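You operate a simulated robot arm through the tools that you are given. There is no shell and no other tool. Be economical: measure what you need, move in short steps, check, and stop when the job is done.

You run a simulated two-armed robot. Do the job below in one go: nothing can be reset, and whatever is moved stays where it is left.

JOB
Pick up the flask from the second right store shelf from the bottom with one hand, pass it to the other hand and put it on the top of the fridge. Put the jug from the bottom right store shelf on the pink tray. Put one of the green cloths from the third left store shelf from the bottom on the side bench. Take the blue marker on the second left store shelf from the bottom and put it away on the counter under the whiteboard. Put the blue cloth from the side bench on the long table. Open the top right side drawer, fetch the purple cap from the inside of the top right side drawer and set it in the green tray and shut the drawer again. Open the bottom left side drawer, put the white bottle from the black table in the inside of the bottom left side drawer, then shut the drawer. Open the middle left side drawer, take the yellow bar and put it in the inside of the middle left side drawer, then shut the drawer. Do these in any order. Set down upright: flask, jug, white bottle.
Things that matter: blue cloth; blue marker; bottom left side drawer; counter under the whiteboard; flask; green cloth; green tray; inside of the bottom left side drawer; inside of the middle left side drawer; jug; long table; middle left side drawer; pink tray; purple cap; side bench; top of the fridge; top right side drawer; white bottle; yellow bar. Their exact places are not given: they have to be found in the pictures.

The check looks at the end state, three seconds after you hand in, the way a careful person would. Anything else that was tipped, shoved, dropped, spilled or broken makes it a failure. Lids that push on must go on centred and level and be pressed home; caps that screw on are set level and turned clockwise until they are tight. Flat cloth is picked up by pressing the open fingertips on it (5 to 10 N) and closing them slowly along it; thin cloth reads only 2 to 8 mm in the jaws.

ROBOT AND FRAMES
Two 6-joint arms with two-finger grippers on one trunk, on a base that drives. Base frame: it is fixed to the floor where the robot stands at the start and does not move with it; the origin is under the middle of the robot, x ahead of it, y to its left, z up. Units: m, degrees, N and s.
The left shoulder is at the start at [0.07, 0.148, 1.156], the right one opposite. With the tool pointing down near the work surface each hand reaches from about 0.1 to 0.34 m from the robot's upright axis, wherever it stands, measured 20 degrees to its own side. Places, roughly: blue cloth (7x10x3 cm) [0.4, 2.1, 0.9]; blue marker [0.75, 1.25, 0.5]; bottom left side drawer [0, 3.6, 0.2]; counter under the whiteboard [-1.3, -3.3, 0.9]; flask [0.75, -0.25, 0.5]; green cloth (7x10x3 cm) [0.7, 1.7, 0.9]; green tray (26x18x5 cm) [-1.5, 4.2, 0.3]; inside of the bottom left side drawer [0.1, 3.6, 0.1]; inside of the middle left side drawer [0.1, 3.6, 0.4]; jug [0.75, 0.5, 0.25]; long table [-3.7, 2.9, 0.9]; middle left side drawer [0, 3.6, 0.5]; pink tray (26x19x2 cm) [-0.7, 4.4, 0.3]; purple cap (4x4x2 cm) [0.3, 2.3, 0.7]; side bench [0.3, 2.8, 0.9]; top of the fridge [0.9, -0.9, 1.3]; top right side drawer [0.3, 2.2, 0.7]; white bottle [-1.25, 4.5, 1]; yellow bar (4x2x2 cm) [-1.5, 4.4, 0.9]. Payload 2.45 kg a hand.
Tool frame (each hand has its own): the origin (TCP) lies between the finger pads and is the grasp point; the fingertips stand 0.03 m ahead of it; z points along the fingers, y is the line along which they close. Largest opening 0.106 m; the body of the gripper starts 0.079 m behind the TCP.
Orientation is that of the tool frame in the base frame, as a unit quaternion [w, x, y, z]. With the fingers straight down and closing along the base's y, the tool's x points along the base's -x, its y along +y and its z along -z.

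CONTROLS
- The arms move only by the tool jog_arm. It takes "left_commands", "right_commands" or both (then of equal length, played together; a hand with none holds still); each is a list of rows, each an object (a shift or turn left out is 0, a gripper value left out holds the last) with "rotation": the turn, a rotation vector about the base's x, y, z in degrees, a list of three; "translation": the shift along the base's x, y, z in cm, a list of three; "grip": the opening, from 0 (shut) to 1 (fully open). In form: [{"rotation": [rx, ry, rz], "translation": [x, y, z], "grip": grip}, ...]. A call has 1 to 20 rows; each row shifts and turns the commanded pose from where the row before left it. Each row takes 0.2 s and may step no farther than 0.05 m and 8.6 degrees from the row before; otherwise, or with a gripper value out of range, the whole call is refused. Where a pose cannot be reached the arm comes as near as it can. A force on the tool above 40 N (or 10 N above the force at the start of the call, whichever is more), or a blocked arm, ends the call early, and 0.2 s more pass. Each finger travels about 0.072 m/s and halts on what it meets, pressing with about 38 N; the grip force reading is that of the motor and also rises with nothing between the fingers. The clock runs only during rows and for 0.2 s after the last one: add rows that do not move to give the fingers time. The reply holds the time, the measured pose of the TCP, the force on the tool along the base axes, the opening and the grip force, in the units named above and with some noise, with the torque about the TCP (base axes, N m) and any sound that the robot's microphone picked up, and new pictures: "show" is both (left out), scene, wrist or none (wrist: the cameras of the hands that moved).
- Cameras (640 x 400 px; columns grow to the right, rows downward): "scene" is now at [0.1174, 0.0185, 1.352]; the picture's right is [0.23, -0.97, 0.00], its down [-0.83, -0.20, -0.52] and it looks along [0.51, 0.12, -0.85] (base axes); focal length 251 px, centre (320, 200). "left" rides on the left gripper at [0.076, 0.002, -0.106] in its tool frame; the picture's right is [-0.02, 1.00, 0.00], its down [-0.78, -0.02, -0.62] and it looks along [-0.62, -0.01, 0.78] (tool axes); focal length 247 px, centre (320, 200). "right" rides on the right gripper at [0.076, -0.002, -0.106] in its tool frame; the picture's right is [0.02, 1.00, 0.00], its down [-0.78, 0.02, -0.62] and it looks along [-0.62, 0.01, 0.78] (tool axes); focal length 247 px, centre (320, 200).
- raise_lower(by): slides the trunk up (or, below 0, down) by that many m; the arms and the scene camera ride with it, the base frame stays. It gives what a move gives, with no picture.
- roll_base(legs): drives the robot by 1 to 6 legs, each [ahead, left, turn to the left] in m, m and degrees, along the robot's own axes; the way and the turn of a leg run together, so that a leg with both is an arc; at most 1.5 m and 180 degrees a leg. The arms and the cameras ride along, it lands a little off, and it stops where it bumps. It gives what a move gives, and a new picture of the scene camera.
- aim_head(pan, tilt): turns the head with the scene camera to pan (to the left, within 86 degrees either way) and tilt (down, from -29 to 69), counted from straight ahead of the robot. It gives what a move gives, and a new picture of the scene camera.
- locate(camera, pixels): there is no depth. For up to 12 entries [column, row, z] of the newest picture of that camera ("zoom" is the newest enlarged one), the place [x, y] in the base frame at which the ray of that pixel passes the height z, good to about 0.002 m. The clock stands still meanwhile.
- close_up(camera, box): a new picture of the part [left, top, right, bottom] of that camera's present view, enlarged. The clock stands still meanwhile.
- job_done(): hands the job in; it is judged then, once.

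Keep the steps short. Do not move on a guess: measure, check each grasp and each placing, and mend mistakes. In all there are 371 turns and 360 pictures (those below and enlarged ones count). Leave the grippers open and the arms clear of the work at the hand-in unless told otherwise, and finish with a single line.

The tools are called after "Request:" by a JSON object that holds its "name" and its "arguments". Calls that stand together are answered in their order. jog_arm: Moves the arms, as the interface text tells. Its arguments: {"type":"object","properties":{"left_commands":{"type":"array","items":{"type":"object","properties":{"rotation":{"type":"array","items":{"type":"number"}},"translation":{"type":"array","items":{"type":"number"}},"grip":{"type":"number"}}}},"right_commands":{"type":"array","items":{"type":"object","properties":{"rotation":{"type":"array","items":{"type":"number"}},"translation":{"type":"array","items":{"type":"number"}},"grip":{"type":"number"}}}},"show":{"type":"string","enum":["both","scene","wrist","none"]}},"required":[]} The other tools are called the same way: raise_lower (by) slides the trunk up or down; roll_base (legs) drives the base; aim_head (pan, tilt) turns the head that bears the scene camera; locate (camera, pixels) gives the place at which the rays of pixels pass given heights; close_up (camera, box) takes an enlarged picture of a part of a camera's view; job_done () hands the job in.

At the start:

```text
clock: 0.0
left_tool_pos: [0.4361, 0.3091, 0.786]
left_tcp_rot: [0.001, 0.0, 1.0, 0.0]
left_ft_force: [1.0, -1.0, 0.1]
left_torque: [0.01, -0.04, -0.02]
left_opening: 0.1059
left_gripper_force: 0.1
right_tool_pos: [0.5584, -0.1075, 0.7007]
right_tcp_rot: [0.0, 0.0, 1.0, -0.001]
right_ft_force: [0.4, -0.2, -0.1]
right_torque: [0.01, -0.02, 0.01]
right_opening: 0.1061
right_gripper_force: 0.0
trunk travel left (down, up): [-0.628, 0.312]
robot x, y, heading: [-0.0033, -0.0006, 0.1]
head pan, tilt: [13.5, 58.7]
```

scene: 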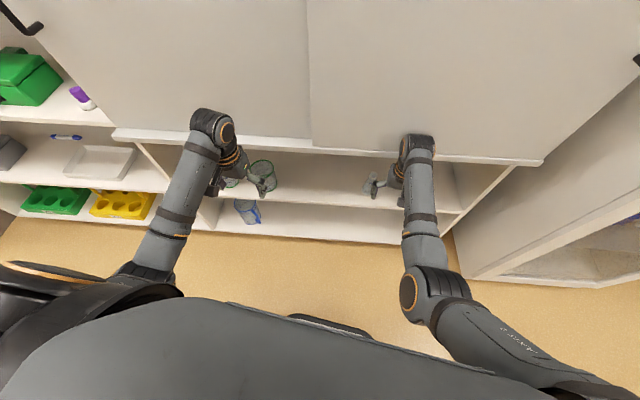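
right: 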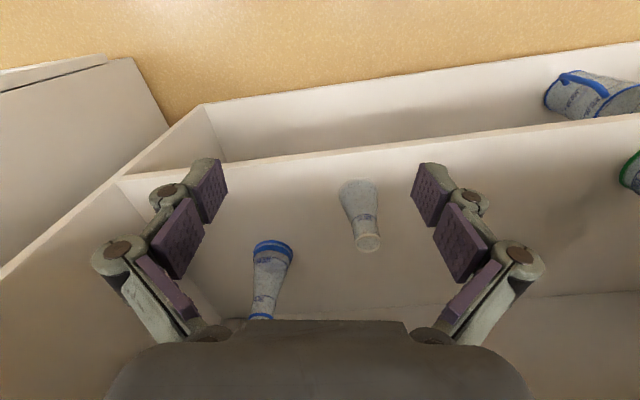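
left: 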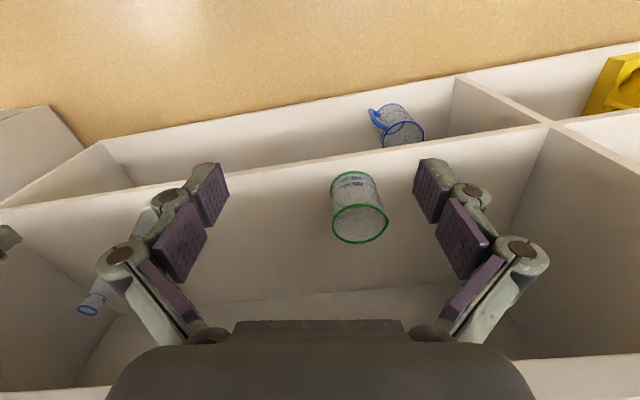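

Several glass items are on the shelves. First I take close-ups of the right wrist view to identify the flask.

Request:
{"name": "close_up", "arguments": {"camera": "right", "box": [200, 120, 440, 330]}}

Request:
{"name": "close_up", "arguments": {"camera": "left", "box": [60, 80, 460, 330]}}

Request:
{"name": "aim_head", "arguments": {"pan": 0, "tilt": 30}}

```text
1.90 times, centred on (320, 225) of right
```

zoom: 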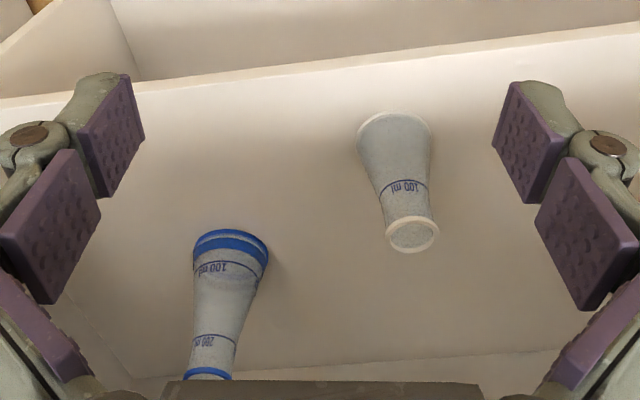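

```text
1.60 times, centred on (260, 205) of left
```

zoom: 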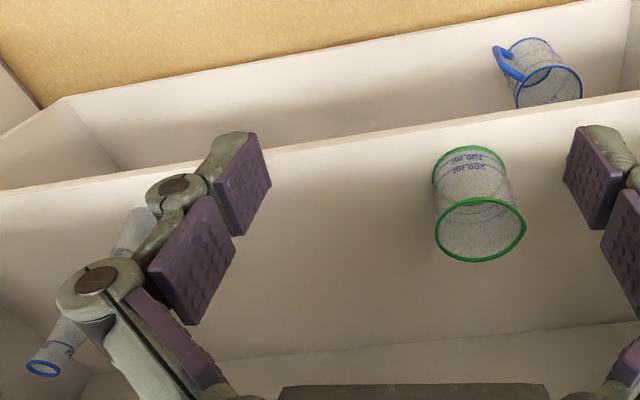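

```text
clock: 0.9
left_tool_pos: [0.4359, 0.3104, 0.7849]
left_tcp_rot: [0.0, 0.0, 1.0, 0.0]
left_ft_force: [-0.1, -0.2, 0.0]
left_torque: [-0.01, -0.01, 0.02]
left_opening: 0.1059
left_gripper_force: 0.1
right_tool_pos: [0.5579, -0.1081, 0.7011]
right_tcp_rot: [0.0, 0.0, 1.0, 0.0]
right_ft_force: [0.4, -0.6, -0.2]
right_torque: [-0.04, 0.0, 0.0]
right_opening: 0.1061
right_gripper_force: 0.1
trunk travel left (down, up): [-0.628, 0.312]
robot x, y, heading: [-0.0017, 0.0023, -0.2]
head pan, tilt: [0.0, 30.0]
```

scene: 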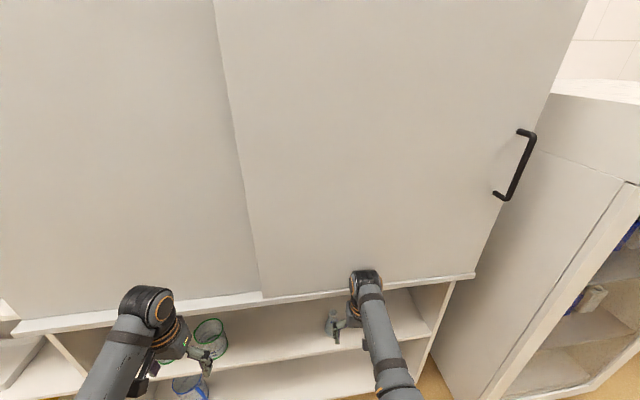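

Request:
{"name": "locate", "arguments": {"camera": "right", "pixels": [[358, 185, 0.4], [272, 248, 0.4], [358, 185, 0.45], [272, 248, 0.45], [320, 160, 0.4], [220, 300, 0.4], [368, 243, 0.5], [261, 318, 0.5], [120, 180, 0.4], [205, 105, 0.1]]}}

Request:
{"name": "locate", "arguments": {"camera": "left", "pixels": [[355, 180, 0.4], [110, 270, 0.4], [355, 190, 0.45], [395, 110, 0.15], [405, 140, 0.25]]}}

Request:
{"name": "aim_head", "arguments": {"pan": 10, "tilt": 69}}

```text
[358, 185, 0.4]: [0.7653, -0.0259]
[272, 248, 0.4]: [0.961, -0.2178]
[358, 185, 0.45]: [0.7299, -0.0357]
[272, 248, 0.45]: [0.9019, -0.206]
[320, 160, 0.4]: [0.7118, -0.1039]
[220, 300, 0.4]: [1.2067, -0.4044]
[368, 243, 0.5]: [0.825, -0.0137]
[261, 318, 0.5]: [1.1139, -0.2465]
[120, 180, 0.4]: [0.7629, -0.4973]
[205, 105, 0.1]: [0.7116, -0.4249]
```

```text
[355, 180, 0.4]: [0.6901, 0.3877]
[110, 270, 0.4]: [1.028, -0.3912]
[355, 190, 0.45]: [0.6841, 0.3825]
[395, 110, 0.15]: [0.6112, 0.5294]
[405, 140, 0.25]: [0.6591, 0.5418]
```

```text
clock: 2.0
left_tool_pos: [0.4365, 0.3093, 0.7858]
left_tcp_rot: [0.0, 0.001, 1.0, 0.0]
left_ft_force: [0.4, 0.0, 0.4]
left_torque: [0.0, 0.01, 0.03]
left_opening: 0.1062
left_gripper_force: 0.1
right_tool_pos: [0.5586, -0.1072, 0.7017]
right_tcp_rot: [0.0, 0.001, 1.0, 0.001]
right_ft_force: [0.9, 0.2, -0.6]
right_torque: [0.03, 0.01, 0.0]
right_opening: 0.1063
right_gripper_force: 0.1
trunk travel left (down, up): [-0.628, 0.312]
robot x, y, heading: [0.0004, -0.0012, 0.1]
head pan, tilt: [10.0, 68.8]
```

scene: 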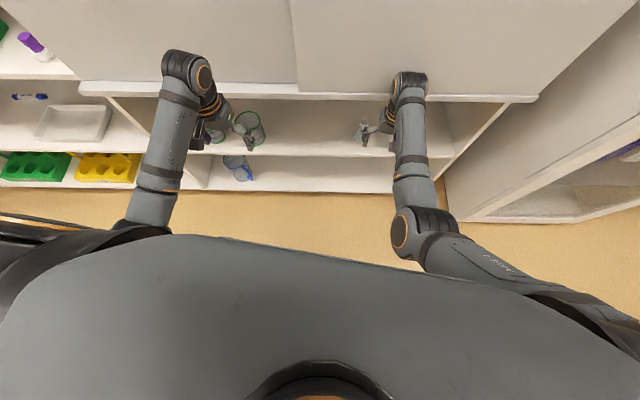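

Request:
{"name": "close_up", "arguments": {"camera": "scene", "box": [0, 60, 320, 220]}}

Request:
{"name": "close_up", "arguments": {"camera": "scene", "box": [220, 80, 540, 240]}}

```text
2.00 times, centred on (160, 140) of scene
```

zoom: 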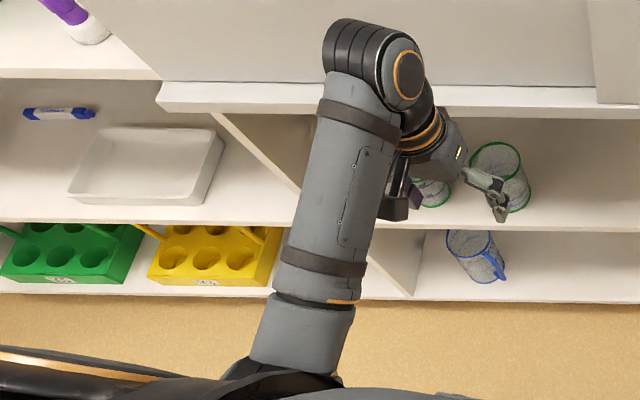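

```text
2.00 times, centred on (380, 160) of scene
```

zoom: 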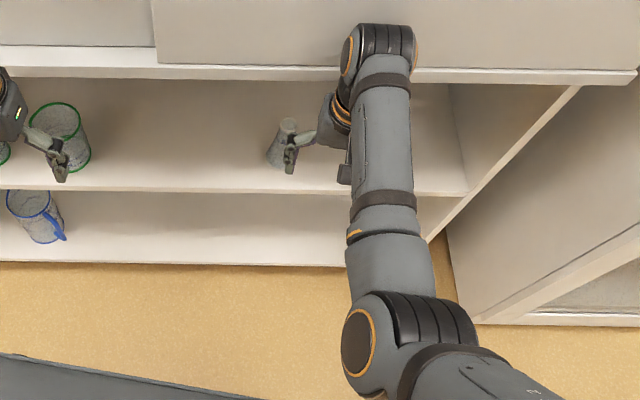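

Request:
{"name": "aim_head", "arguments": {"pan": 86, "tilt": 20}}

Request:
{"name": "aim_head", "arguments": {"pan": -86, "tilt": 20}}

Request:
{"name": "aim_head", "arguments": {"pan": 45, "tilt": 30}}

Request:
{"name": "aim_head", "arguments": {"pan": -45, "tilt": 25}}

```text
clock: 3.5
left_tool_pos: [0.4364, 0.31, 0.785]
left_tcp_rot: [0.0, 0.001, 1.0, 0.0]
left_ft_force: [-0.3, -0.4, 0.3]
left_torque: [0.0, 0.02, -0.04]
left_opening: 0.106
left_gripper_force: 0.2
right_tool_pos: [0.5585, -0.1083, 0.6998]
right_tcp_rot: [0.0, 0.0, 1.0, 0.001]
right_ft_force: [0.6, -1.0, 0.5]
right_torque: [0.0, -0.01, -0.03]
right_opening: 0.1063
right_gripper_force: 0.0
trunk travel left (down, up): [-0.628, 0.312]
robot x, y, heading: [0.0012, -0.0008, 0.0]
head pan, tilt: [85.9, 20.0]
```

scene: 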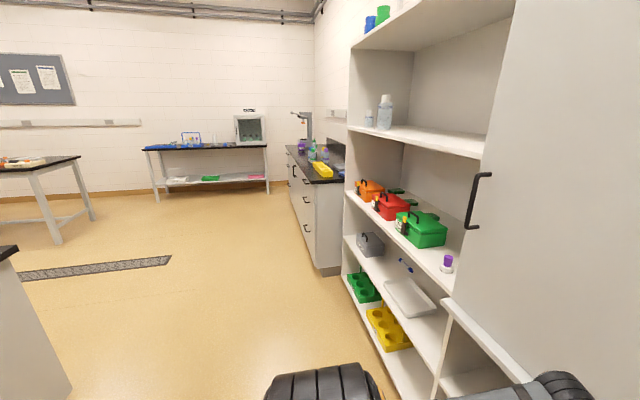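

```text
clock: 6.1
left_tool_pos: [0.435, 0.3101, 0.7871]
left_tcp_rot: [0.0, 0.001, 1.0, 0.0]
left_ft_force: [0.2, 0.8, 0.7]
left_torque: [0.01, 0.0, 0.01]
left_opening: 0.106
left_gripper_force: 0.0
right_tool_pos: [0.5585, -0.1079, 0.7006]
right_tcp_rot: [-0.001, 0.0, 1.0, 0.0]
right_ft_force: [0.0, 0.9, 0.0]
right_torque: [0.0, -0.01, -0.04]
right_opening: 0.1061
right_gripper_force: 0.0
trunk travel left (down, up): [-0.628, 0.312]
robot x, y, heading: [0.0012, -0.0005, 0.3]
head pan, tilt: [-85.9, 20.0]
```

scene: 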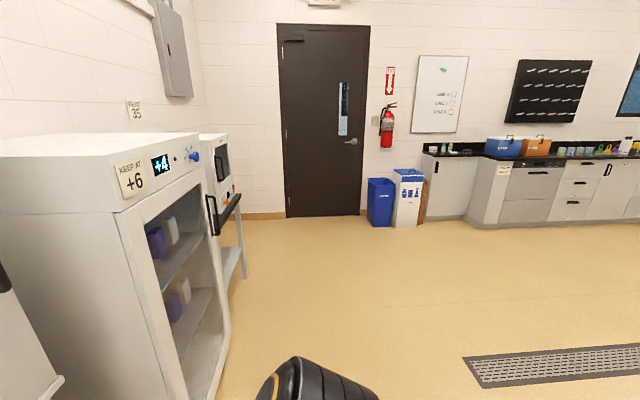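

```text
clock: 8.2
left_tool_pos: [0.4348, 0.3101, 0.7853]
left_tcp_rot: [0.0, 0.0, 1.0, 0.0]
left_ft_force: [-0.9, 0.0, -0.3]
left_torque: [0.02, -0.05, 0.0]
left_opening: 0.106
left_gripper_force: 0.0
right_tool_pos: [0.5584, -0.1076, 0.7]
right_tcp_rot: [0.0, -0.001, 1.0, 0.0]
right_ft_force: [-0.7, -0.3, -0.6]
right_torque: [-0.01, 0.0, 0.01]
right_opening: 0.1059
right_gripper_force: 0.2
trunk travel left (down, up): [-0.628, 0.312]
robot x, y, heading: [0.0011, -0.0008, -0.2]
head pan, tilt: [45.0, 30.0]
```

scene: 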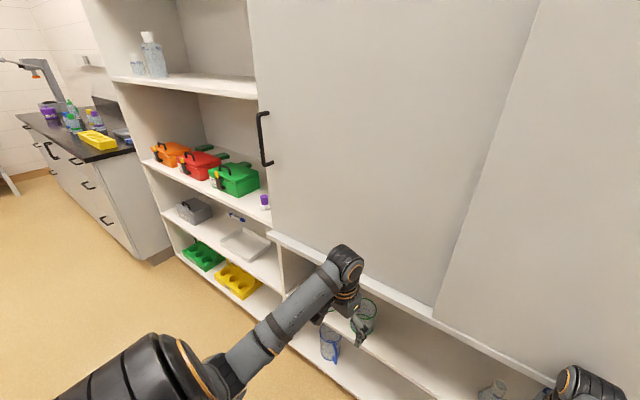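

```text
clock: 9.8
left_tool_pos: [0.4355, 0.3106, 0.7864]
left_tcp_rot: [0.0, 0.0, 1.0, 0.0]
left_ft_force: [-0.2, 0.1, -0.2]
left_torque: [0.01, 0.02, -0.04]
left_opening: 0.106
left_gripper_force: 0.0
right_tool_pos: [0.5582, -0.1075, 0.7013]
right_tcp_rot: [0.0, 0.0, 1.0, 0.0]
right_ft_force: [0.6, 0.4, -0.4]
right_torque: [-0.01, 0.01, -0.04]
right_opening: 0.1061
right_gripper_force: 0.1
trunk travel left (down, up): [-0.628, 0.312]
robot x, y, heading: [-0.0037, 0.0018, 0.2]
head pan, tilt: [-45.0, 25.0]
```

scene: 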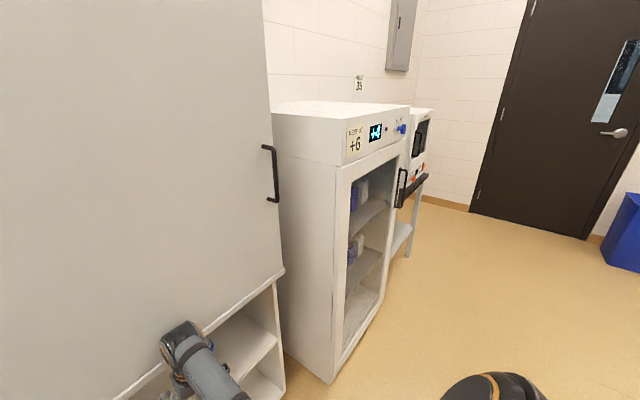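

I back off 0.35 m, lower the trunk and look at the right-hand shelves from lower down.

Request:
{"name": "roll_base", "arguments": {"legs": [[-0.35, 0, 0]]}}

Request:
{"name": "raise_lower", "arguments": {"by": -0.45}}

Request:
{"name": "aim_head", "arguments": {"pan": 0, "tilt": 32}}

```text
clock: 12.1
left_tool_pos: [0.0816, 0.311, 0.7857]
left_tcp_rot: [0.0, -0.003, 1.0, -0.001]
left_ft_force: [-0.7, -1.2, 0.5]
left_torque: [-0.01, 0.0, 0.03]
left_opening: 0.1058
left_gripper_force: 0.0
right_tool_pos: [0.2076, -0.106, 0.7011]
right_tcp_rot: [0.001, -0.002, 1.0, 0.0]
right_ft_force: [-0.1, -1.1, -0.9]
right_torque: [-0.01, -0.06, 0.03]
right_opening: 0.1061
right_gripper_force: 0.1
trunk travel left (down, up): [-0.628, 0.312]
robot x, y, heading: [-0.3528, -0.0011, 0.4]
head pan, tilt: [-45.0, 25.0]
```

scene: 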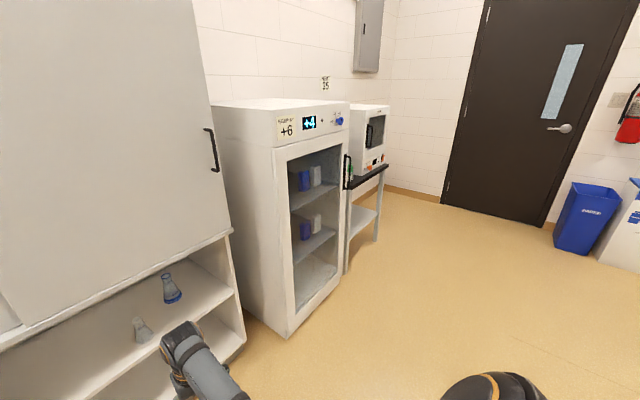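

```text
refused: -0.45 is not a number from -0.4 to 0.4
```

```text
clock: 13.2
left_tool_pos: [0.0815, 0.3113, 0.7857]
left_tcp_rot: [0.0, -0.003, 1.0, 0.001]
left_ft_force: [0.3, 0.2, 0.0]
left_torque: [0.02, -0.04, -0.01]
left_opening: 0.1059
left_gripper_force: 0.0
right_tool_pos: [0.2059, -0.105, 0.7008]
right_tcp_rot: [0.001, -0.002, 1.0, 0.0]
right_ft_force: [0.3, 0.3, -0.2]
right_torque: [0.0, 0.01, 0.0]
right_opening: 0.1061
right_gripper_force: 0.2
trunk travel left (down, up): [-0.628, 0.312]
robot x, y, heading: [-0.3564, -0.0021, 0.2]
head pan, tilt: [0.0, 32.0]
```

scene: 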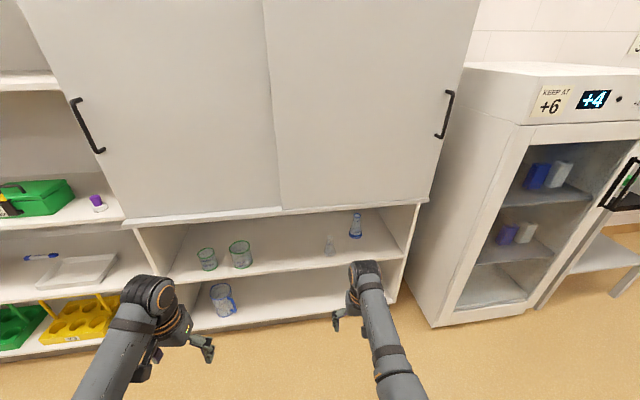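

Request:
{"name": "raise_lower", "arguments": {"by": -0.3}}

Request:
{"name": "aim_head", "arguments": {"pan": 0, "tilt": 20}}

Request:
{"name": "close_up", "arguments": {"camera": "scene", "box": [160, 180, 440, 355]}}

```text
clock: 16.2
left_tool_pos: [0.0822, 0.31, 0.4854]
left_tcp_rot: [0.001, -0.002, 1.0, -0.001]
left_ft_force: [-0.2, 0.3, -0.1]
left_torque: [0.02, -0.03, -0.03]
left_opening: 0.106
left_gripper_force: 0.0
right_tool_pos: [0.2064, -0.1061, 0.4006]
right_tcp_rot: [0.0, -0.002, 1.0, 0.0]
right_ft_force: [-0.6, -0.2, -0.4]
right_torque: [0.0, 0.03, -0.02]
right_opening: 0.1057
right_gripper_force: 0.0
trunk travel left (down, up): [-0.328, 0.612]
robot x, y, heading: [-0.3534, -0.0011, 0.3]
head pan, tilt: [0.0, 32.0]
```

```text
clock: 17.0
left_tool_pos: [0.0844, 0.3102, 0.4859]
left_tcp_rot: [0.001, -0.002, 1.0, 0.0]
left_ft_force: [0.0, 0.1, 0.3]
left_torque: [0.01, -0.01, 0.01]
left_opening: 0.106
left_gripper_force: 0.1
right_tool_pos: [0.2063, -0.1059, 0.4016]
right_tcp_rot: [0.0, -0.002, 1.0, 0.0]
right_ft_force: [-0.8, 0.6, 0.2]
right_torque: [-0.01, 0.02, 0.01]
right_opening: 0.1061
right_gripper_force: 0.0
trunk travel left (down, up): [-0.328, 0.612]
robot x, y, heading: [-0.3505, -0.0008, 0.3]
head pan, tilt: [0.0, 20.0]
```

scene: 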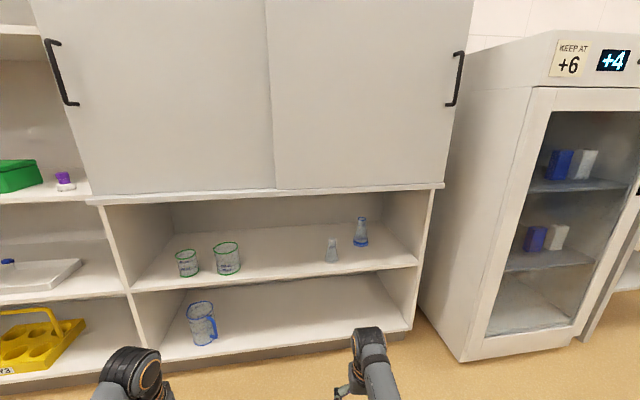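

```text
2.29 times, centred on (300, 268) of scene
```

zoom: 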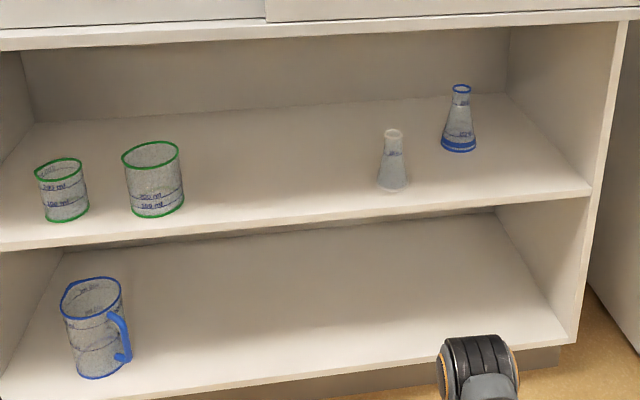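

Request:
{"name": "locate", "arguments": {"camera": "zoom", "pixels": [[392, 187, 0.4], [392, 187, 0.45], [459, 148, 0.4], [459, 148, 0.45], [592, 183, 0.4], [592, 183, 0.45], [392, 187, 0.42], [459, 148, 0.42], [580, 325, 0.1], [580, 325, 0.15], [95, 375, 0.1], [95, 375, 0.15]]}}

Request:
{"name": "close_up", "arguments": {"camera": "scene", "box": [300, 200, 400, 262]}}

```text
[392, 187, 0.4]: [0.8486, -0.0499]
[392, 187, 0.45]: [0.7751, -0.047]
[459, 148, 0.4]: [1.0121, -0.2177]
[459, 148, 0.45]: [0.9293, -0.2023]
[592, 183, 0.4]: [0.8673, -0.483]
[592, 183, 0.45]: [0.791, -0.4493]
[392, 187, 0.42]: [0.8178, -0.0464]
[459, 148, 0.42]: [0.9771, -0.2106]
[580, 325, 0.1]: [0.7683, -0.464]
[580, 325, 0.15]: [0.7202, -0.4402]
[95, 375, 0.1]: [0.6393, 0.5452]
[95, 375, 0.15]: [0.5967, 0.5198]
```

```text
6.40 times, centred on (350, 231) of scene
```

zoom: 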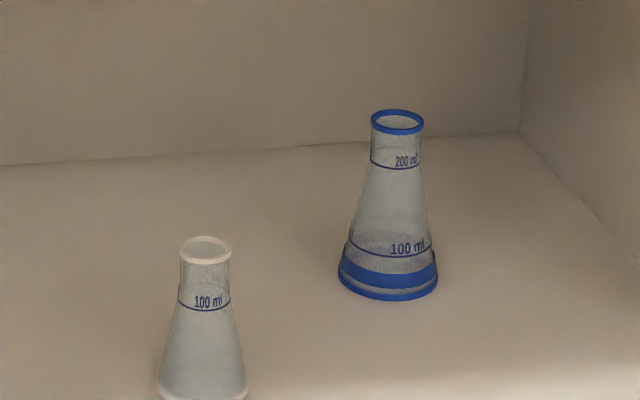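

Two flasks: blue-banded near (0.84,-0.19) and small white one near (0.70,-0.03), shelf top about z 0.51. The stated place (y -0.25) fits the blue-banded one. I test turning the right hand to horizontal in free space.

Request:
{"name": "jog_arm", "arguments": {"right_commands": [{"rotation": [0, -8.2, 0], "translation": [1.5, -0.5, 1.2]}, {"rotation": [0, -8.2, 0], "translation": [1.5, -0.5, 1.2]}, {"rotation": [0, -8.2, 0], "translation": [1.5, -0.5, 1.2]}, {"rotation": [0, -8.2, 0], "translation": [1.5, -0.5, 1.2]}, {"rotation": [0, -8.2, 0], "translation": [1.5, -0.5, 1.2]}, {"rotation": [0, -8.2, 0], "translation": [1.5, -0.5, 1.2]}, {"rotation": [0, -8.2, 0], "translation": [1.5, -0.5, 1.2]}, {"rotation": [0, -8.2, 0], "translation": [1.5, -0.5, 1.2]}, {"rotation": [0, -8.2, 0], "translation": [1.5, -0.5, 1.2]}, {"rotation": [0, -8.2, 0], "translation": [1.5, -0.5, 1.2]}, {"rotation": [0, -8, 0], "translation": [1.5, -0.5, 1.2]}]}}

```text
clock: 19.4
left_tool_pos: [0.0827, 0.3112, 0.4856]
left_tcp_rot: [0.0, -0.002, 1.0, 0.0]
left_ft_force: [-0.2, -0.2, -1.1]
left_torque: [0.0, 0.03, 0.0]
left_opening: 0.1059
left_gripper_force: 0.1
right_tool_pos: [0.3622, -0.1647, 0.5223]
right_tcp_rot: [0.672, 0.009, 0.74, -0.013]
right_ft_force: [-0.2, 0.5, -1.4]
right_torque: [0.0, 0.03, 0.0]
right_opening: 0.1058
right_gripper_force: 0.0
right hand out of reach, approached as far as the arm can: row 11
trunk travel left (down, up): [-0.328, 0.612]
robot x, y, heading: [-0.3515, -0.0005, 0.5]
head pan, tilt: [0.0, 20.0]
```

scene: 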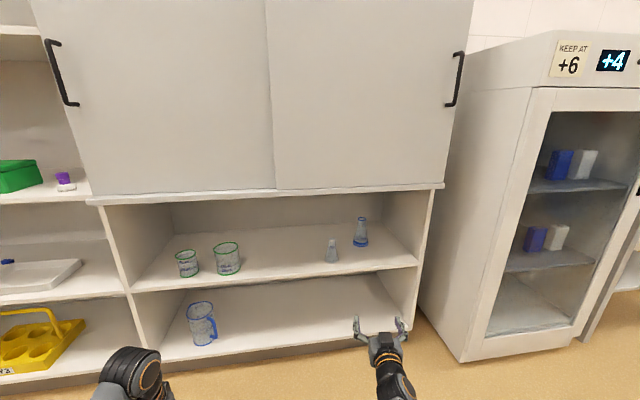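
right: 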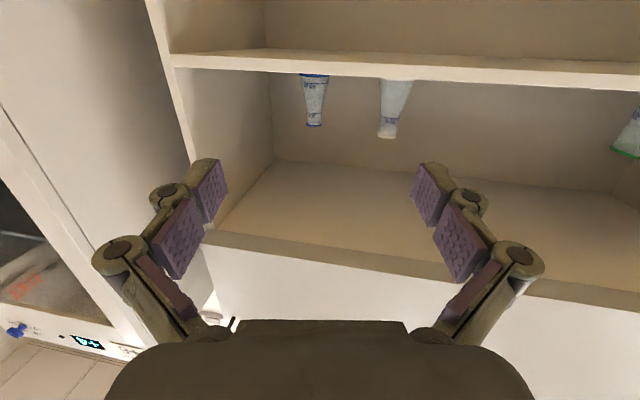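

Request:
{"name": "locate", "arguments": {"camera": "right", "pixels": [[340, 72, 0.5], [340, 72, 0.52], [340, 55, 0.5], [340, 245, 0.8], [340, 245, 0.85], [314, 122, 0.62], [314, 122, 0.64], [388, 132, 0.62], [388, 132, 0.6], [340, 268, 0.85], [340, 268, 0.8]]}}

Request:
{"name": "locate", "arguments": {"camera": "scene", "pixels": [[361, 221, 0.62], [361, 221, 0.64], [361, 221, 0.66], [334, 241, 0.62], [334, 241, 0.6], [340, 190, 0.8], [340, 190, 0.85], [340, 268, 0.5], [340, 268, 0.52], [361, 247, 0.5], [332, 262, 0.5]]}}

```text
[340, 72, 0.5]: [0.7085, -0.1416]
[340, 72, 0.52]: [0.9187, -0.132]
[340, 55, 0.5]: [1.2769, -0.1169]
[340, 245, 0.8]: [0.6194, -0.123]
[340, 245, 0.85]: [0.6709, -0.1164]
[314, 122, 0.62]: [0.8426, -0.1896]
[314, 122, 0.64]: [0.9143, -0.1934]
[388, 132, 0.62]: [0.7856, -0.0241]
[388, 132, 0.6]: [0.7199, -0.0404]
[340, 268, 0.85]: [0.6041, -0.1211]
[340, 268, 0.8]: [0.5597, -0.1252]
```

```text
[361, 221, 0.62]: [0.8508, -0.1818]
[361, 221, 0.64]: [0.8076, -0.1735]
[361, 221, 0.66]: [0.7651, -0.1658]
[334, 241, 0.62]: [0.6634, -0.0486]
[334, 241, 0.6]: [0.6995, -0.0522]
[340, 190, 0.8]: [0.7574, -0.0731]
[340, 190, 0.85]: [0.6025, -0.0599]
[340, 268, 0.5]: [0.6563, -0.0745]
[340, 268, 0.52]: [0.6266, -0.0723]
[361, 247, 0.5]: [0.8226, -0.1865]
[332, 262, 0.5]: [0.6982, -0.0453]
```

The blue flask is at about (0.845,-0.187), rim z≈0.62, shelf z≈0.505, edge x≈0.66. I pitch the right hand to about 37° below horizontal (so that the camera clears the shelf), pull it back, then drive nearer.

Request:
{"name": "jog_arm", "arguments": {"right_commands": [{"rotation": [0, 8, 0], "translation": [-4, -0.4, 1]}, {"rotation": [0, 8, 0], "translation": [-4, -0.4, 1]}, {"rotation": [0, 8, 0], "translation": [-4, -0.4, 1]}, {"rotation": [0, 8, 0], "translation": [-4, -0.4, 1]}, {"translation": [-4, -0.4, 2]}, {}], "show": "none"}}

Request:
{"name": "roll_base", "arguments": {"legs": [[0.4, 0, 0]]}}

```text
clock: 20.6
left_tool_pos: [0.0833, 0.3102, 0.4862]
left_tcp_rot: [0.0, -0.002, 1.0, 0.0]
left_ft_force: [0.0, 0.5, 0.4]
left_torque: [0.0, 0.0, -0.01]
left_opening: 0.1057
left_gripper_force: 0.1
right_tool_pos: [0.1654, -0.2203, 0.59]
right_tcp_rot: [0.448, -0.046, 0.888, -0.088]
right_ft_force: [-0.3, -0.4, -0.6]
right_torque: [-0.02, 0.03, 0.02]
right_opening: 0.1059
right_gripper_force: 0.1
trunk travel left (down, up): [-0.328, 0.612]
robot x, y, heading: [-0.3512, 0.002, 0.3]
head pan, tilt: [0.0, 20.0]
stopped in row 6 (right hand): the arm was blocked; the commanded pose is now the measured one
```

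```text
clock: 23.2
left_tool_pos: [0.4847, 0.3172, 0.4859]
left_tcp_rot: [0.0, -0.006, 1.0, 0.0]
left_ft_force: [-0.1, -0.3, 0.6]
left_torque: [-0.01, 0.0, 0.01]
left_opening: 0.1057
left_gripper_force: 0.1
right_tool_pos: [0.5725, -0.2121, 0.59]
right_tcp_rot: [0.45, -0.049, 0.887, -0.086]
right_ft_force: [0.4, 0.4, 0.3]
right_torque: [0.01, -0.03, 0.02]
right_opening: 0.1059
right_gripper_force: 0.0
trunk travel left (down, up): [-0.328, 0.612]
robot x, y, heading: [0.0534, 0.0035, 0.6]
head pan, tilt: [0.0, 20.0]
```

scene: 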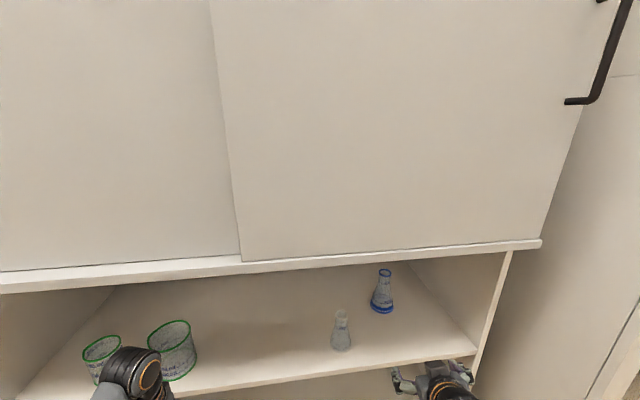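

Request:
{"name": "jog_arm", "arguments": {"right_commands": [{"rotation": [5.6, 0, 0], "translation": [1, 1.0, 0]}, {"rotation": [5.6, 0, 0], "translation": [1, 1.3, 0]}, {"translation": [2, 0, 0]}, {"translation": [2, 0, 0]}, {}]}}

```text
clock: 24.4
left_tool_pos: [0.4835, 0.3172, 0.4855]
left_tcp_rot: [0.0, -0.007, 1.0, 0.0]
left_ft_force: [-0.1, 0.3, -0.7]
left_torque: [0.0, -0.01, -0.01]
left_opening: 0.106
left_gripper_force: 0.0
right_tool_pos: [0.6322, -0.1902, 0.59]
right_tcp_rot: [0.452, -0.003, 0.892, 0.0]
right_ft_force: [0.1, 0.1, 0.0]
right_torque: [-0.04, -0.01, 0.01]
right_opening: 0.1059
right_gripper_force: 0.0
trunk travel left (down, up): [-0.328, 0.612]
robot x, y, heading: [0.0522, 0.0031, 0.9]
head pan, tilt: [0.0, 20.0]
```

scene: 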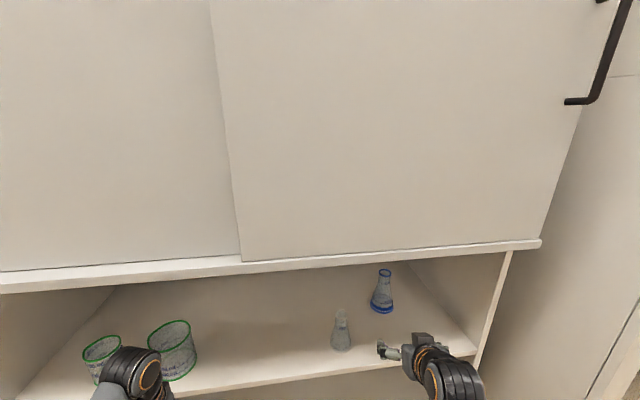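
right: 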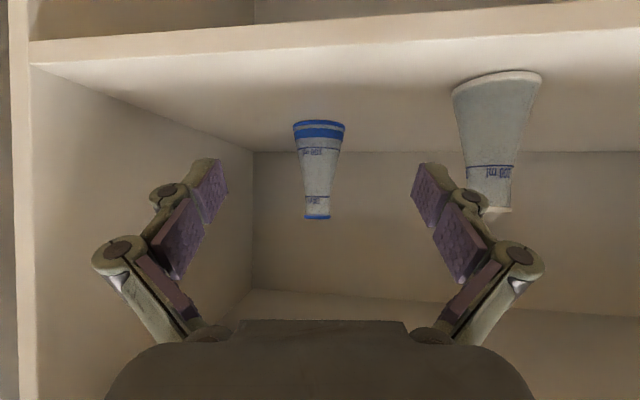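

Request:
{"name": "locate", "arguments": {"camera": "right", "pixels": [[319, 121, 0.505], [319, 121, 0.5], [317, 217, 0.62], [317, 217, 0.625], [497, 75, 0.505], [350, 62, 0.505], [540, 80, 0.505], [456, 85, 0.505]]}}

Request:
{"name": "locate", "arguments": {"camera": "scene", "pixels": [[385, 270, 0.62], [385, 270, 0.625], [382, 313, 0.505], [341, 349, 0.505], [382, 313, 0.5]]}}

```text
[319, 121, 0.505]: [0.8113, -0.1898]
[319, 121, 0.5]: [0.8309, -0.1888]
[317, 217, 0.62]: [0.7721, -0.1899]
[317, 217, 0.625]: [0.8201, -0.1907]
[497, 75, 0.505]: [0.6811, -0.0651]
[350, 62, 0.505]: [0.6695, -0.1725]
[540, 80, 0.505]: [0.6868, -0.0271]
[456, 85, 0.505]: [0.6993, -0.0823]
```

```text
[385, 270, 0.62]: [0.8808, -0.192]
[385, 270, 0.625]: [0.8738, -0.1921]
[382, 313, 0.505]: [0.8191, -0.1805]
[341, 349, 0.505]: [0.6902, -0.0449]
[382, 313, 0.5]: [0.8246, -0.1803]
```

Request:
{"name": "jog_arm", "arguments": {"right_commands": [{"translation": [3.6, 0, -0.6]}, {"translation": [3.6, 0, -0.6]}, {"translation": [3.6, 0, -0.6]}, {"translation": [3.6, 0, -0.6]}, {"translation": [3.6, 0, -0.6]}, {"translation": [3.6, 0, -0.6]}, {}]}}

```text
clock: 26.0
left_tool_pos: [0.4843, 0.3178, 0.4864]
left_tcp_rot: [0.001, -0.006, 1.0, 0.0]
left_ft_force: [0.3, -0.2, 0.4]
left_torque: [0.0, -0.04, 0.02]
left_opening: 0.106
left_gripper_force: 0.0
right_tool_pos: [0.8491, -0.1928, 0.554]
right_tcp_rot: [0.453, -0.004, 0.891, 0.0]
right_ft_force: [0.2, 1.1, 1.0]
right_torque: [0.01, -0.01, 0.02]
right_opening: 0.1061
right_gripper_force: 0.0
trunk travel left (down, up): [-0.328, 0.612]
robot x, y, heading: [0.0523, 0.0014, 0.6]
head pan, tilt: [0.0, 20.0]
```

scene: 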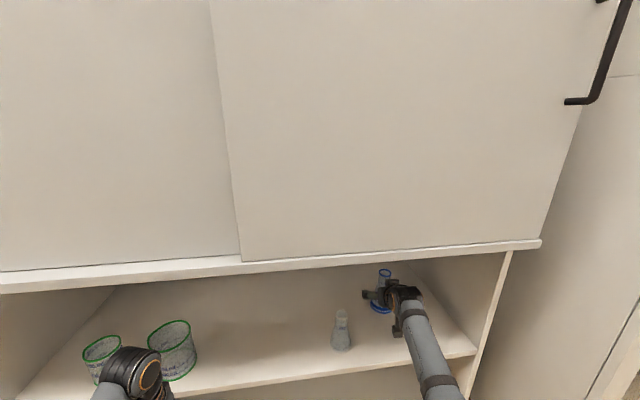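
right: 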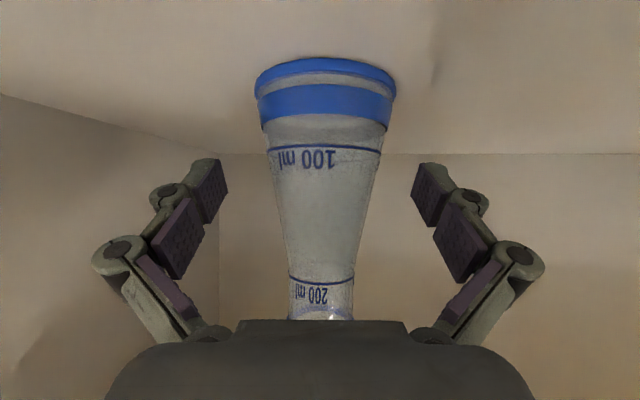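

Request:
{"name": "locate", "arguments": {"camera": "right", "pixels": [[325, 60, 0.505], [256, 80, 0.508], [396, 85, 0.508]]}}

```text
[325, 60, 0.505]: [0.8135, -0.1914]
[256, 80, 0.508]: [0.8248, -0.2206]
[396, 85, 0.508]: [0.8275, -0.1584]
```

Request:
{"name": "jog_arm", "arguments": {"right_commands": [{"grip": 0.7}, {"grip": 0.5}, {"grip": 0.4}, {"grip": 0.3}, {"grip": 0.3}, {"grip": 0.3}]}}

```text
clock: 27.4
left_tool_pos: [0.4835, 0.3182, 0.4854]
left_tcp_rot: [-0.001, -0.006, 1.0, 0.0]
left_ft_force: [-0.2, -1.0, 0.2]
left_torque: [-0.02, 0.04, 0.0]
left_opening: 0.106
left_gripper_force: 0.0
right_tool_pos: [0.8485, -0.192, 0.5531]
right_tcp_rot: [0.453, -0.004, 0.892, 0.001]
right_ft_force: [0.4, -0.1, 1.0]
right_torque: [-0.02, -0.08, -0.01]
right_opening: 0.0583
right_gripper_force: 38.3
trunk travel left (down, up): [-0.328, 0.612]
robot x, y, heading: [0.0536, 0.0042, 0.8]
head pan, tilt: [0.0, 20.0]
```

scene: 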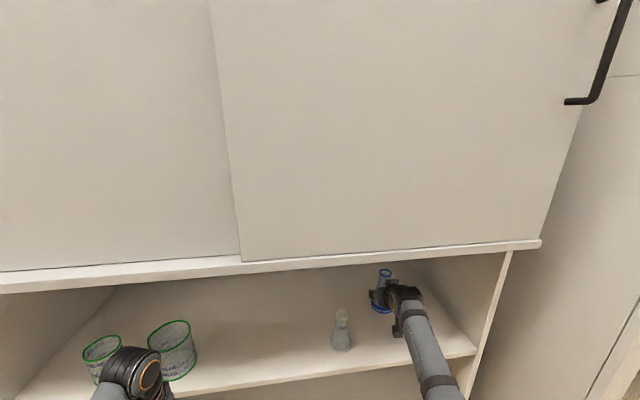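
right: 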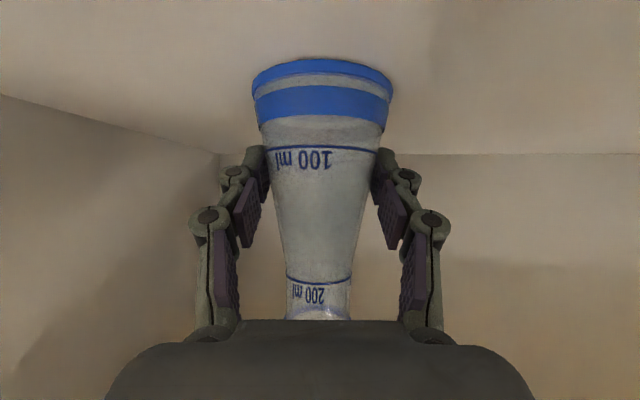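

Gripped (58 mm, 38 N). Lift 4 cm and look.

Request:
{"name": "jog_arm", "arguments": {"right_commands": [{"translation": [0, 0, 1]}, {"translation": [0, 0, 1.5]}, {"translation": [0, 0, 1.5]}, {}]}}

```text
clock: 28.4
left_tool_pos: [0.4836, 0.318, 0.4857]
left_tcp_rot: [0.001, -0.006, 1.0, 0.0]
left_ft_force: [-0.1, -0.7, -0.8]
left_torque: [-0.03, 0.01, 0.0]
left_opening: 0.106
left_gripper_force: 0.0
right_tool_pos: [0.8486, -0.1882, 0.5925]
right_tcp_rot: [0.452, -0.004, 0.892, 0.001]
right_ft_force: [-0.2, -0.3, -0.6]
right_torque: [0.04, -0.01, 0.0]
right_opening: 0.0443
right_gripper_force: 37.9
trunk travel left (down, up): [-0.328, 0.612]
robot x, y, heading: [0.0523, 0.0011, 0.5]
head pan, tilt: [0.0, 20.0]
```

scene: 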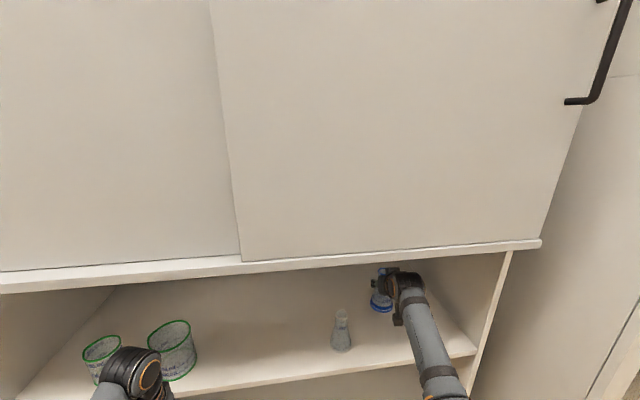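
right: 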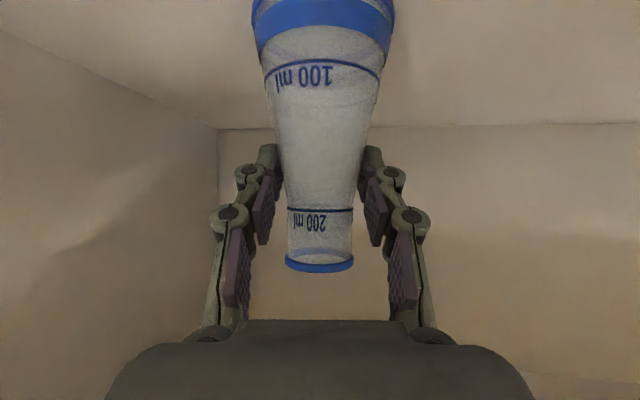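

The fingers slid up the cone, so I open a little, rise to the straight neck below the rim and grip there.

Request:
{"name": "jog_arm", "arguments": {"right_commands": [{"grip": 0.62}, {"grip": 0.62}, {"translation": [0, 0, 1.2]}, {"translation": [0, 0, 1.2]}, {}], "show": "both"}}

```text
clock: 29.6
left_tool_pos: [0.4842, 0.3189, 0.4851]
left_tcp_rot: [0.0, -0.006, 1.0, -0.001]
left_ft_force: [0.1, -0.5, -0.4]
left_torque: [-0.03, 0.03, -0.04]
left_opening: 0.1059
left_gripper_force: 0.0
right_tool_pos: [0.8486, -0.1892, 0.6176]
right_tcp_rot: [0.452, -0.003, 0.892, 0.0]
right_ft_force: [-0.2, -0.5, 0.6]
right_torque: [0.03, 0.02, 0.01]
right_opening: 0.0658
right_gripper_force: 0.1
trunk travel left (down, up): [-0.328, 0.612]
robot x, y, heading: [0.0517, 0.0057, 0.7]
head pan, tilt: [0.0, 20.0]
```

scene: 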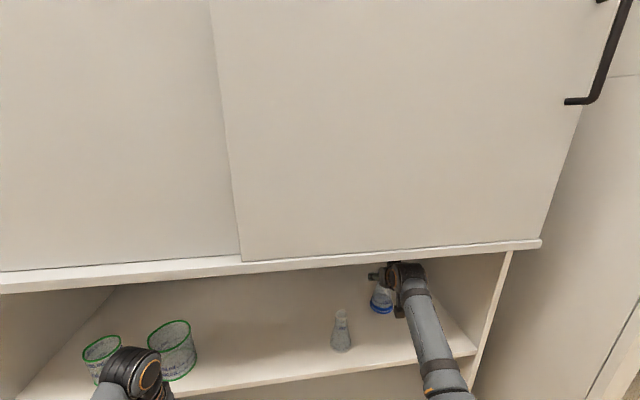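
right: 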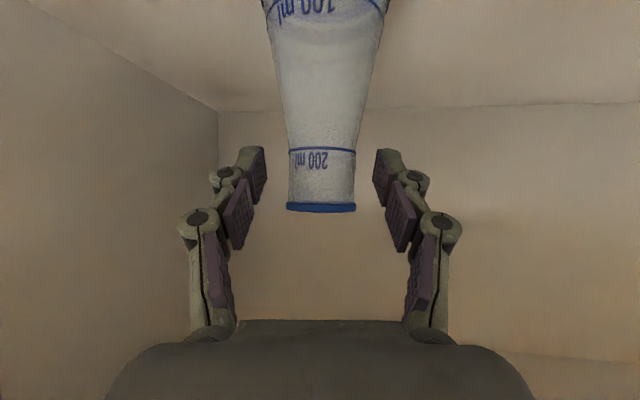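

Request:
{"name": "jog_arm", "arguments": {"right_commands": [{"grip": 0.45}, {"grip": 0.2}, {"grip": 0.2}, {"translation": [0, 0, 1]}, {"translation": [0, 0, 1]}, {"translation": [0, 0, 1]}, {"translation": [0, 0, 1]}, {}]}}

```text
clock: 31.4
left_tool_pos: [0.4847, 0.3169, 0.4858]
left_tcp_rot: [0.0, -0.006, 1.0, 0.0]
left_ft_force: [1.2, 0.1, -0.4]
left_torque: [0.01, 0.02, 0.04]
left_opening: 0.1062
left_gripper_force: 0.1
right_tool_pos: [0.8485, -0.1886, 0.6584]
right_tcp_rot: [0.452, -0.003, 0.892, 0.0]
right_ft_force: [0.1, -0.8, 1.0]
right_torque: [0.03, -0.01, -0.05]
right_opening: 0.0338
right_gripper_force: 38.1
trunk travel left (down, up): [-0.328, 0.612]
robot x, y, heading: [0.0451, 0.0024, 0.6]
head pan, tilt: [0.0, 20.0]
```

scene: 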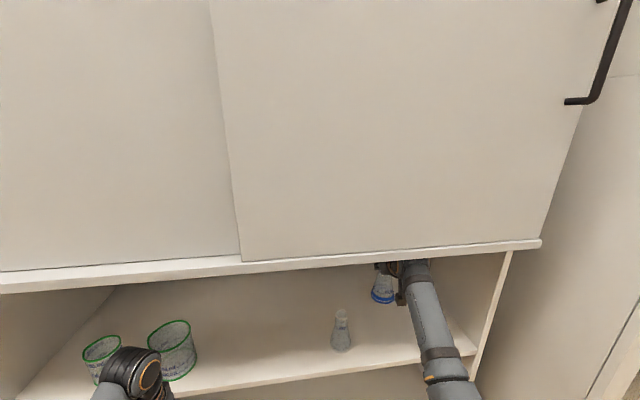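
right: 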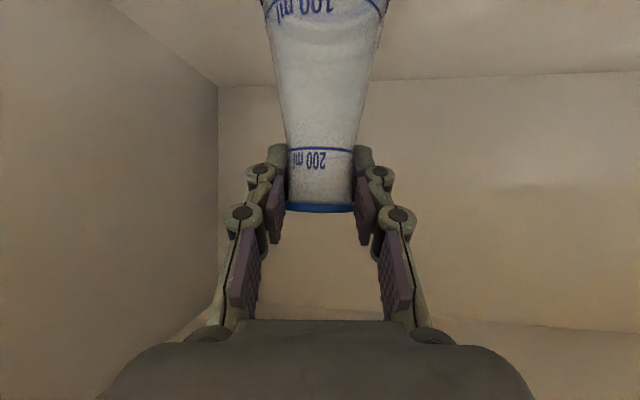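

Held firmly at the neck and lifted. I back the base straight out.

Request:
{"name": "roll_base", "arguments": {"legs": [[-0.45, 0, 0]]}}

```text
clock: 34.1
left_tool_pos: [0.0342, 0.3157, 0.4851]
left_tcp_rot: [0.0, -0.014, 1.0, 0.0]
left_ft_force: [0.1, -0.3, 0.3]
left_torque: [0.02, -0.01, -0.01]
left_opening: 0.1062
left_gripper_force: 0.0
right_tool_pos: [0.4066, -0.1834, 0.6593]
right_tcp_rot: [0.452, -0.011, 0.892, 0.004]
right_ft_force: [-0.2, 0.5, -0.2]
right_torque: [0.03, -0.02, 0.0]
right_opening: 0.0337
right_gripper_force: 37.9
trunk travel left (down, up): [-0.328, 0.612]
robot x, y, heading: [-0.3927, -0.0064, 1.6]
head pan, tilt: [0.0, 20.0]
```

scene: 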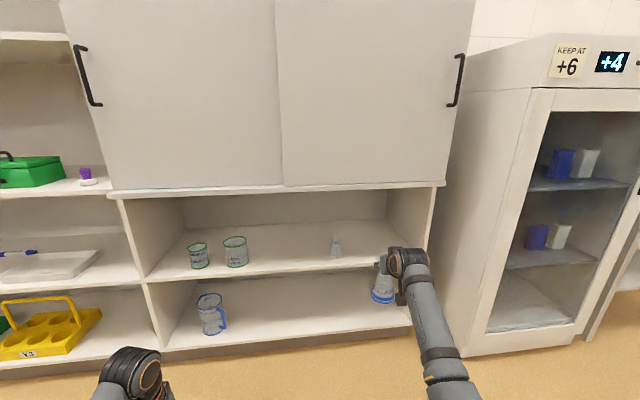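

Request:
{"name": "raise_lower", "arguments": {"by": 0.4}}

Request:
{"name": "jog_arm", "arguments": {"right_commands": [{"translation": [-4, 1, 0]}, {"translation": [-4, 1, 0]}, {"translation": [-4, 1, 0]}, {"translation": [-4, 1, 0]}, {"translation": [-4, 1, 0]}, {"translation": [-4, 1, 0]}, {"translation": [-2, 1, 0]}, {}], "left_commands": [{"rotation": [0, 0, 8.5], "translation": [1, -1, 4]}, {"rotation": [0, 0, 8.5], "translation": [1, -1, 4]}, {"rotation": [0, 0, 8.5], "translation": [1, -1, 4]}, {"rotation": [0, 0, 8.5], "translation": [1, 0, 4]}, {"rotation": [0, 0, 8.5], "translation": [1, 0, 4]}, {"rotation": [0, 0, 8.5], "translation": [1, 0, 4]}, {"rotation": [0, 0, 8.5], "translation": [1, 0, 4]}, {}]}}

```text
clock: 37.9
left_tool_pos: [0.0344, 0.3168, 0.8853]
left_tcp_rot: [0.001, -0.013, 1.0, 0.0]
left_ft_force: [0.1, 0.5, -1.2]
left_torque: [0.0, 0.01, 0.02]
left_opening: 0.1058
left_gripper_force: 0.1
right_tool_pos: [0.4073, -0.186, 1.0587]
right_tcp_rot: [0.452, -0.012, 0.892, 0.005]
right_ft_force: [0.2, -0.2, 0.0]
right_torque: [-0.03, 0.01, 0.0]
right_opening: 0.0336
right_gripper_force: 37.8
trunk travel left (down, up): [-0.728, 0.212]
robot x, y, heading: [-0.3972, -0.0085, 1.6]
head pan, tilt: [0.0, 20.0]
```

```text
clock: 39.2
left_tool_pos: [0.0086, 0.3766, 1.0316]
left_tcp_rot: [0.002, -0.389, 0.921, -0.002]
left_ft_force: [-0.3, -1.1, -0.3]
left_torque: [0.0, -0.03, 0.04]
left_opening: 0.1063
left_gripper_force: 0.0
left hand out of reach, approached as far as the arm can: row 1, 2, 3, 4, 5, 6
right_tool_pos: [0.2337, -0.2, 1.154]
right_tcp_rot: [0.535, -0.023, 0.841, -0.083]
right_ft_force: [-0.1, 0.6, 0.9]
right_torque: [0.0, 0.01, 0.02]
right_opening: 0.0336
right_gripper_force: 37.5
right hand out of reach, approached as far as the arm can: row 5, 6
trunk travel left (down, up): [-0.728, 0.212]
robot x, y, heading: [-0.3909, -0.0081, 1.5]
head pan, tilt: [0.0, 20.0]
stopped in row 6 (right hand): the arm was blocked; the commanded pose is now the measured one
```

scene: 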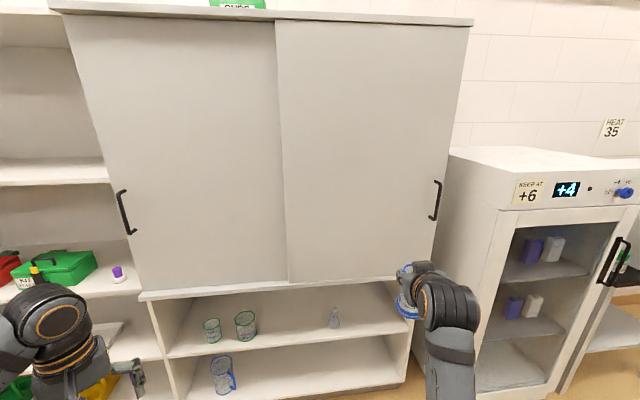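
right: 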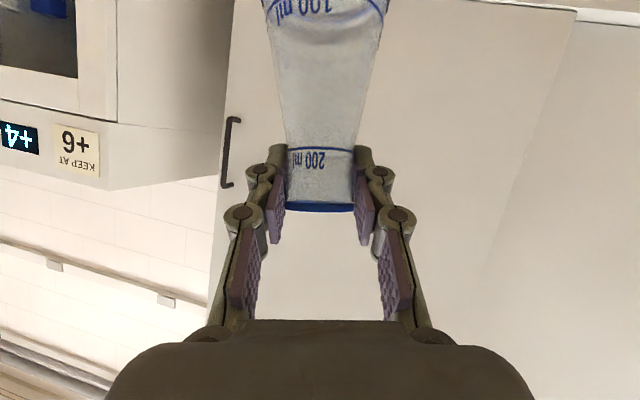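
left: 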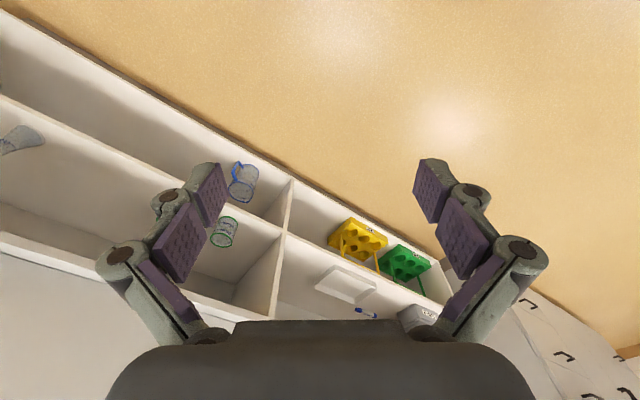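

Near-body poses are out of reach, so I'll do the handover further ahead and lower. First I turn the empty left hand to yaw −45° and tilt it 30° forward-right.

Request:
{"name": "jog_arm", "arguments": {"left_commands": [{"rotation": [0, 0, -8.3], "translation": [1.5, -1, -1]}, {"rotation": [0, 0, -8.3], "translation": [1.5, -1, -1]}, {"rotation": [0, 0, -8.3], "translation": [1.5, -1, -1]}, {"rotation": [0, 0, -8.3], "translation": [1.5, -1, -1]}, {"rotation": [0, 0, -8.3], "translation": [1.5, -1, -1]}, {"rotation": [0, 0, -8.3], "translation": [1.5, -1, -1]}, {"rotation": [0, 0, -8.3], "translation": [1.5, -1, 0]}, {"rotation": [0, 0, -8.3], "translation": [1.5, -1, 0]}, {"rotation": [0, 0, -8.3], "translation": [1.5, -1, 0]}, {"rotation": [0, 0, -8.3], "translation": [1.5, -1, 0]}, {"rotation": [0, 0, -8.3], "translation": [1.5, -1, 0]}, {"rotation": [-5.5, -5.5, 0]}, {"rotation": [-5.5, -5.5, 0]}, {"rotation": [-5.5, -5.5, 0]}, {"rotation": [-5.5, -5.5, 0]}, {}], "show": "scene"}}

```text
clock: 42.6
left_tool_pos: [0.1, 0.3423, 0.9123]
left_tcp_rot: [0.249, 0.372, 0.888, -0.104]
left_ft_force: [-0.3, -1.3, 0.3]
left_torque: [0.03, 0.02, -0.01]
left_opening: 0.1059
left_gripper_force: 0.2
left hand out of reach, approached as far as the arm can: row 1, 2, 3, 4, 5, 6, 7, 8, 9, 10
right_tool_pos: [0.2345, -0.1999, 1.1521]
right_tcp_rot: [0.533, -0.024, 0.842, -0.083]
right_ft_force: [-0.1, 0.3, 0.6]
right_torque: [0.0, -0.01, 0.03]
right_opening: 0.0337
right_gripper_force: 38.2
trunk travel left (down, up): [-0.728, 0.212]
robot x, y, heading: [-0.3894, -0.0069, 1.4]
head pan, tilt: [0.0, 20.0]
```

scene: 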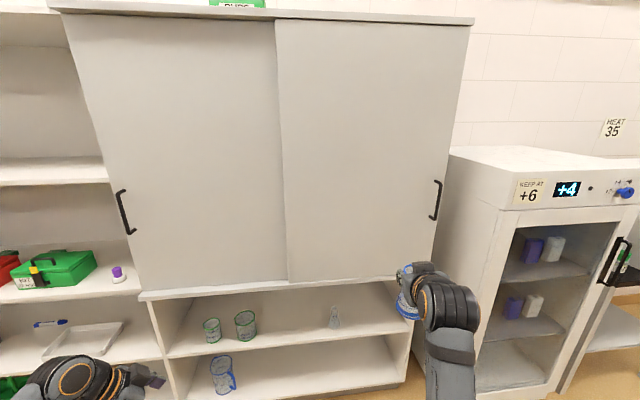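

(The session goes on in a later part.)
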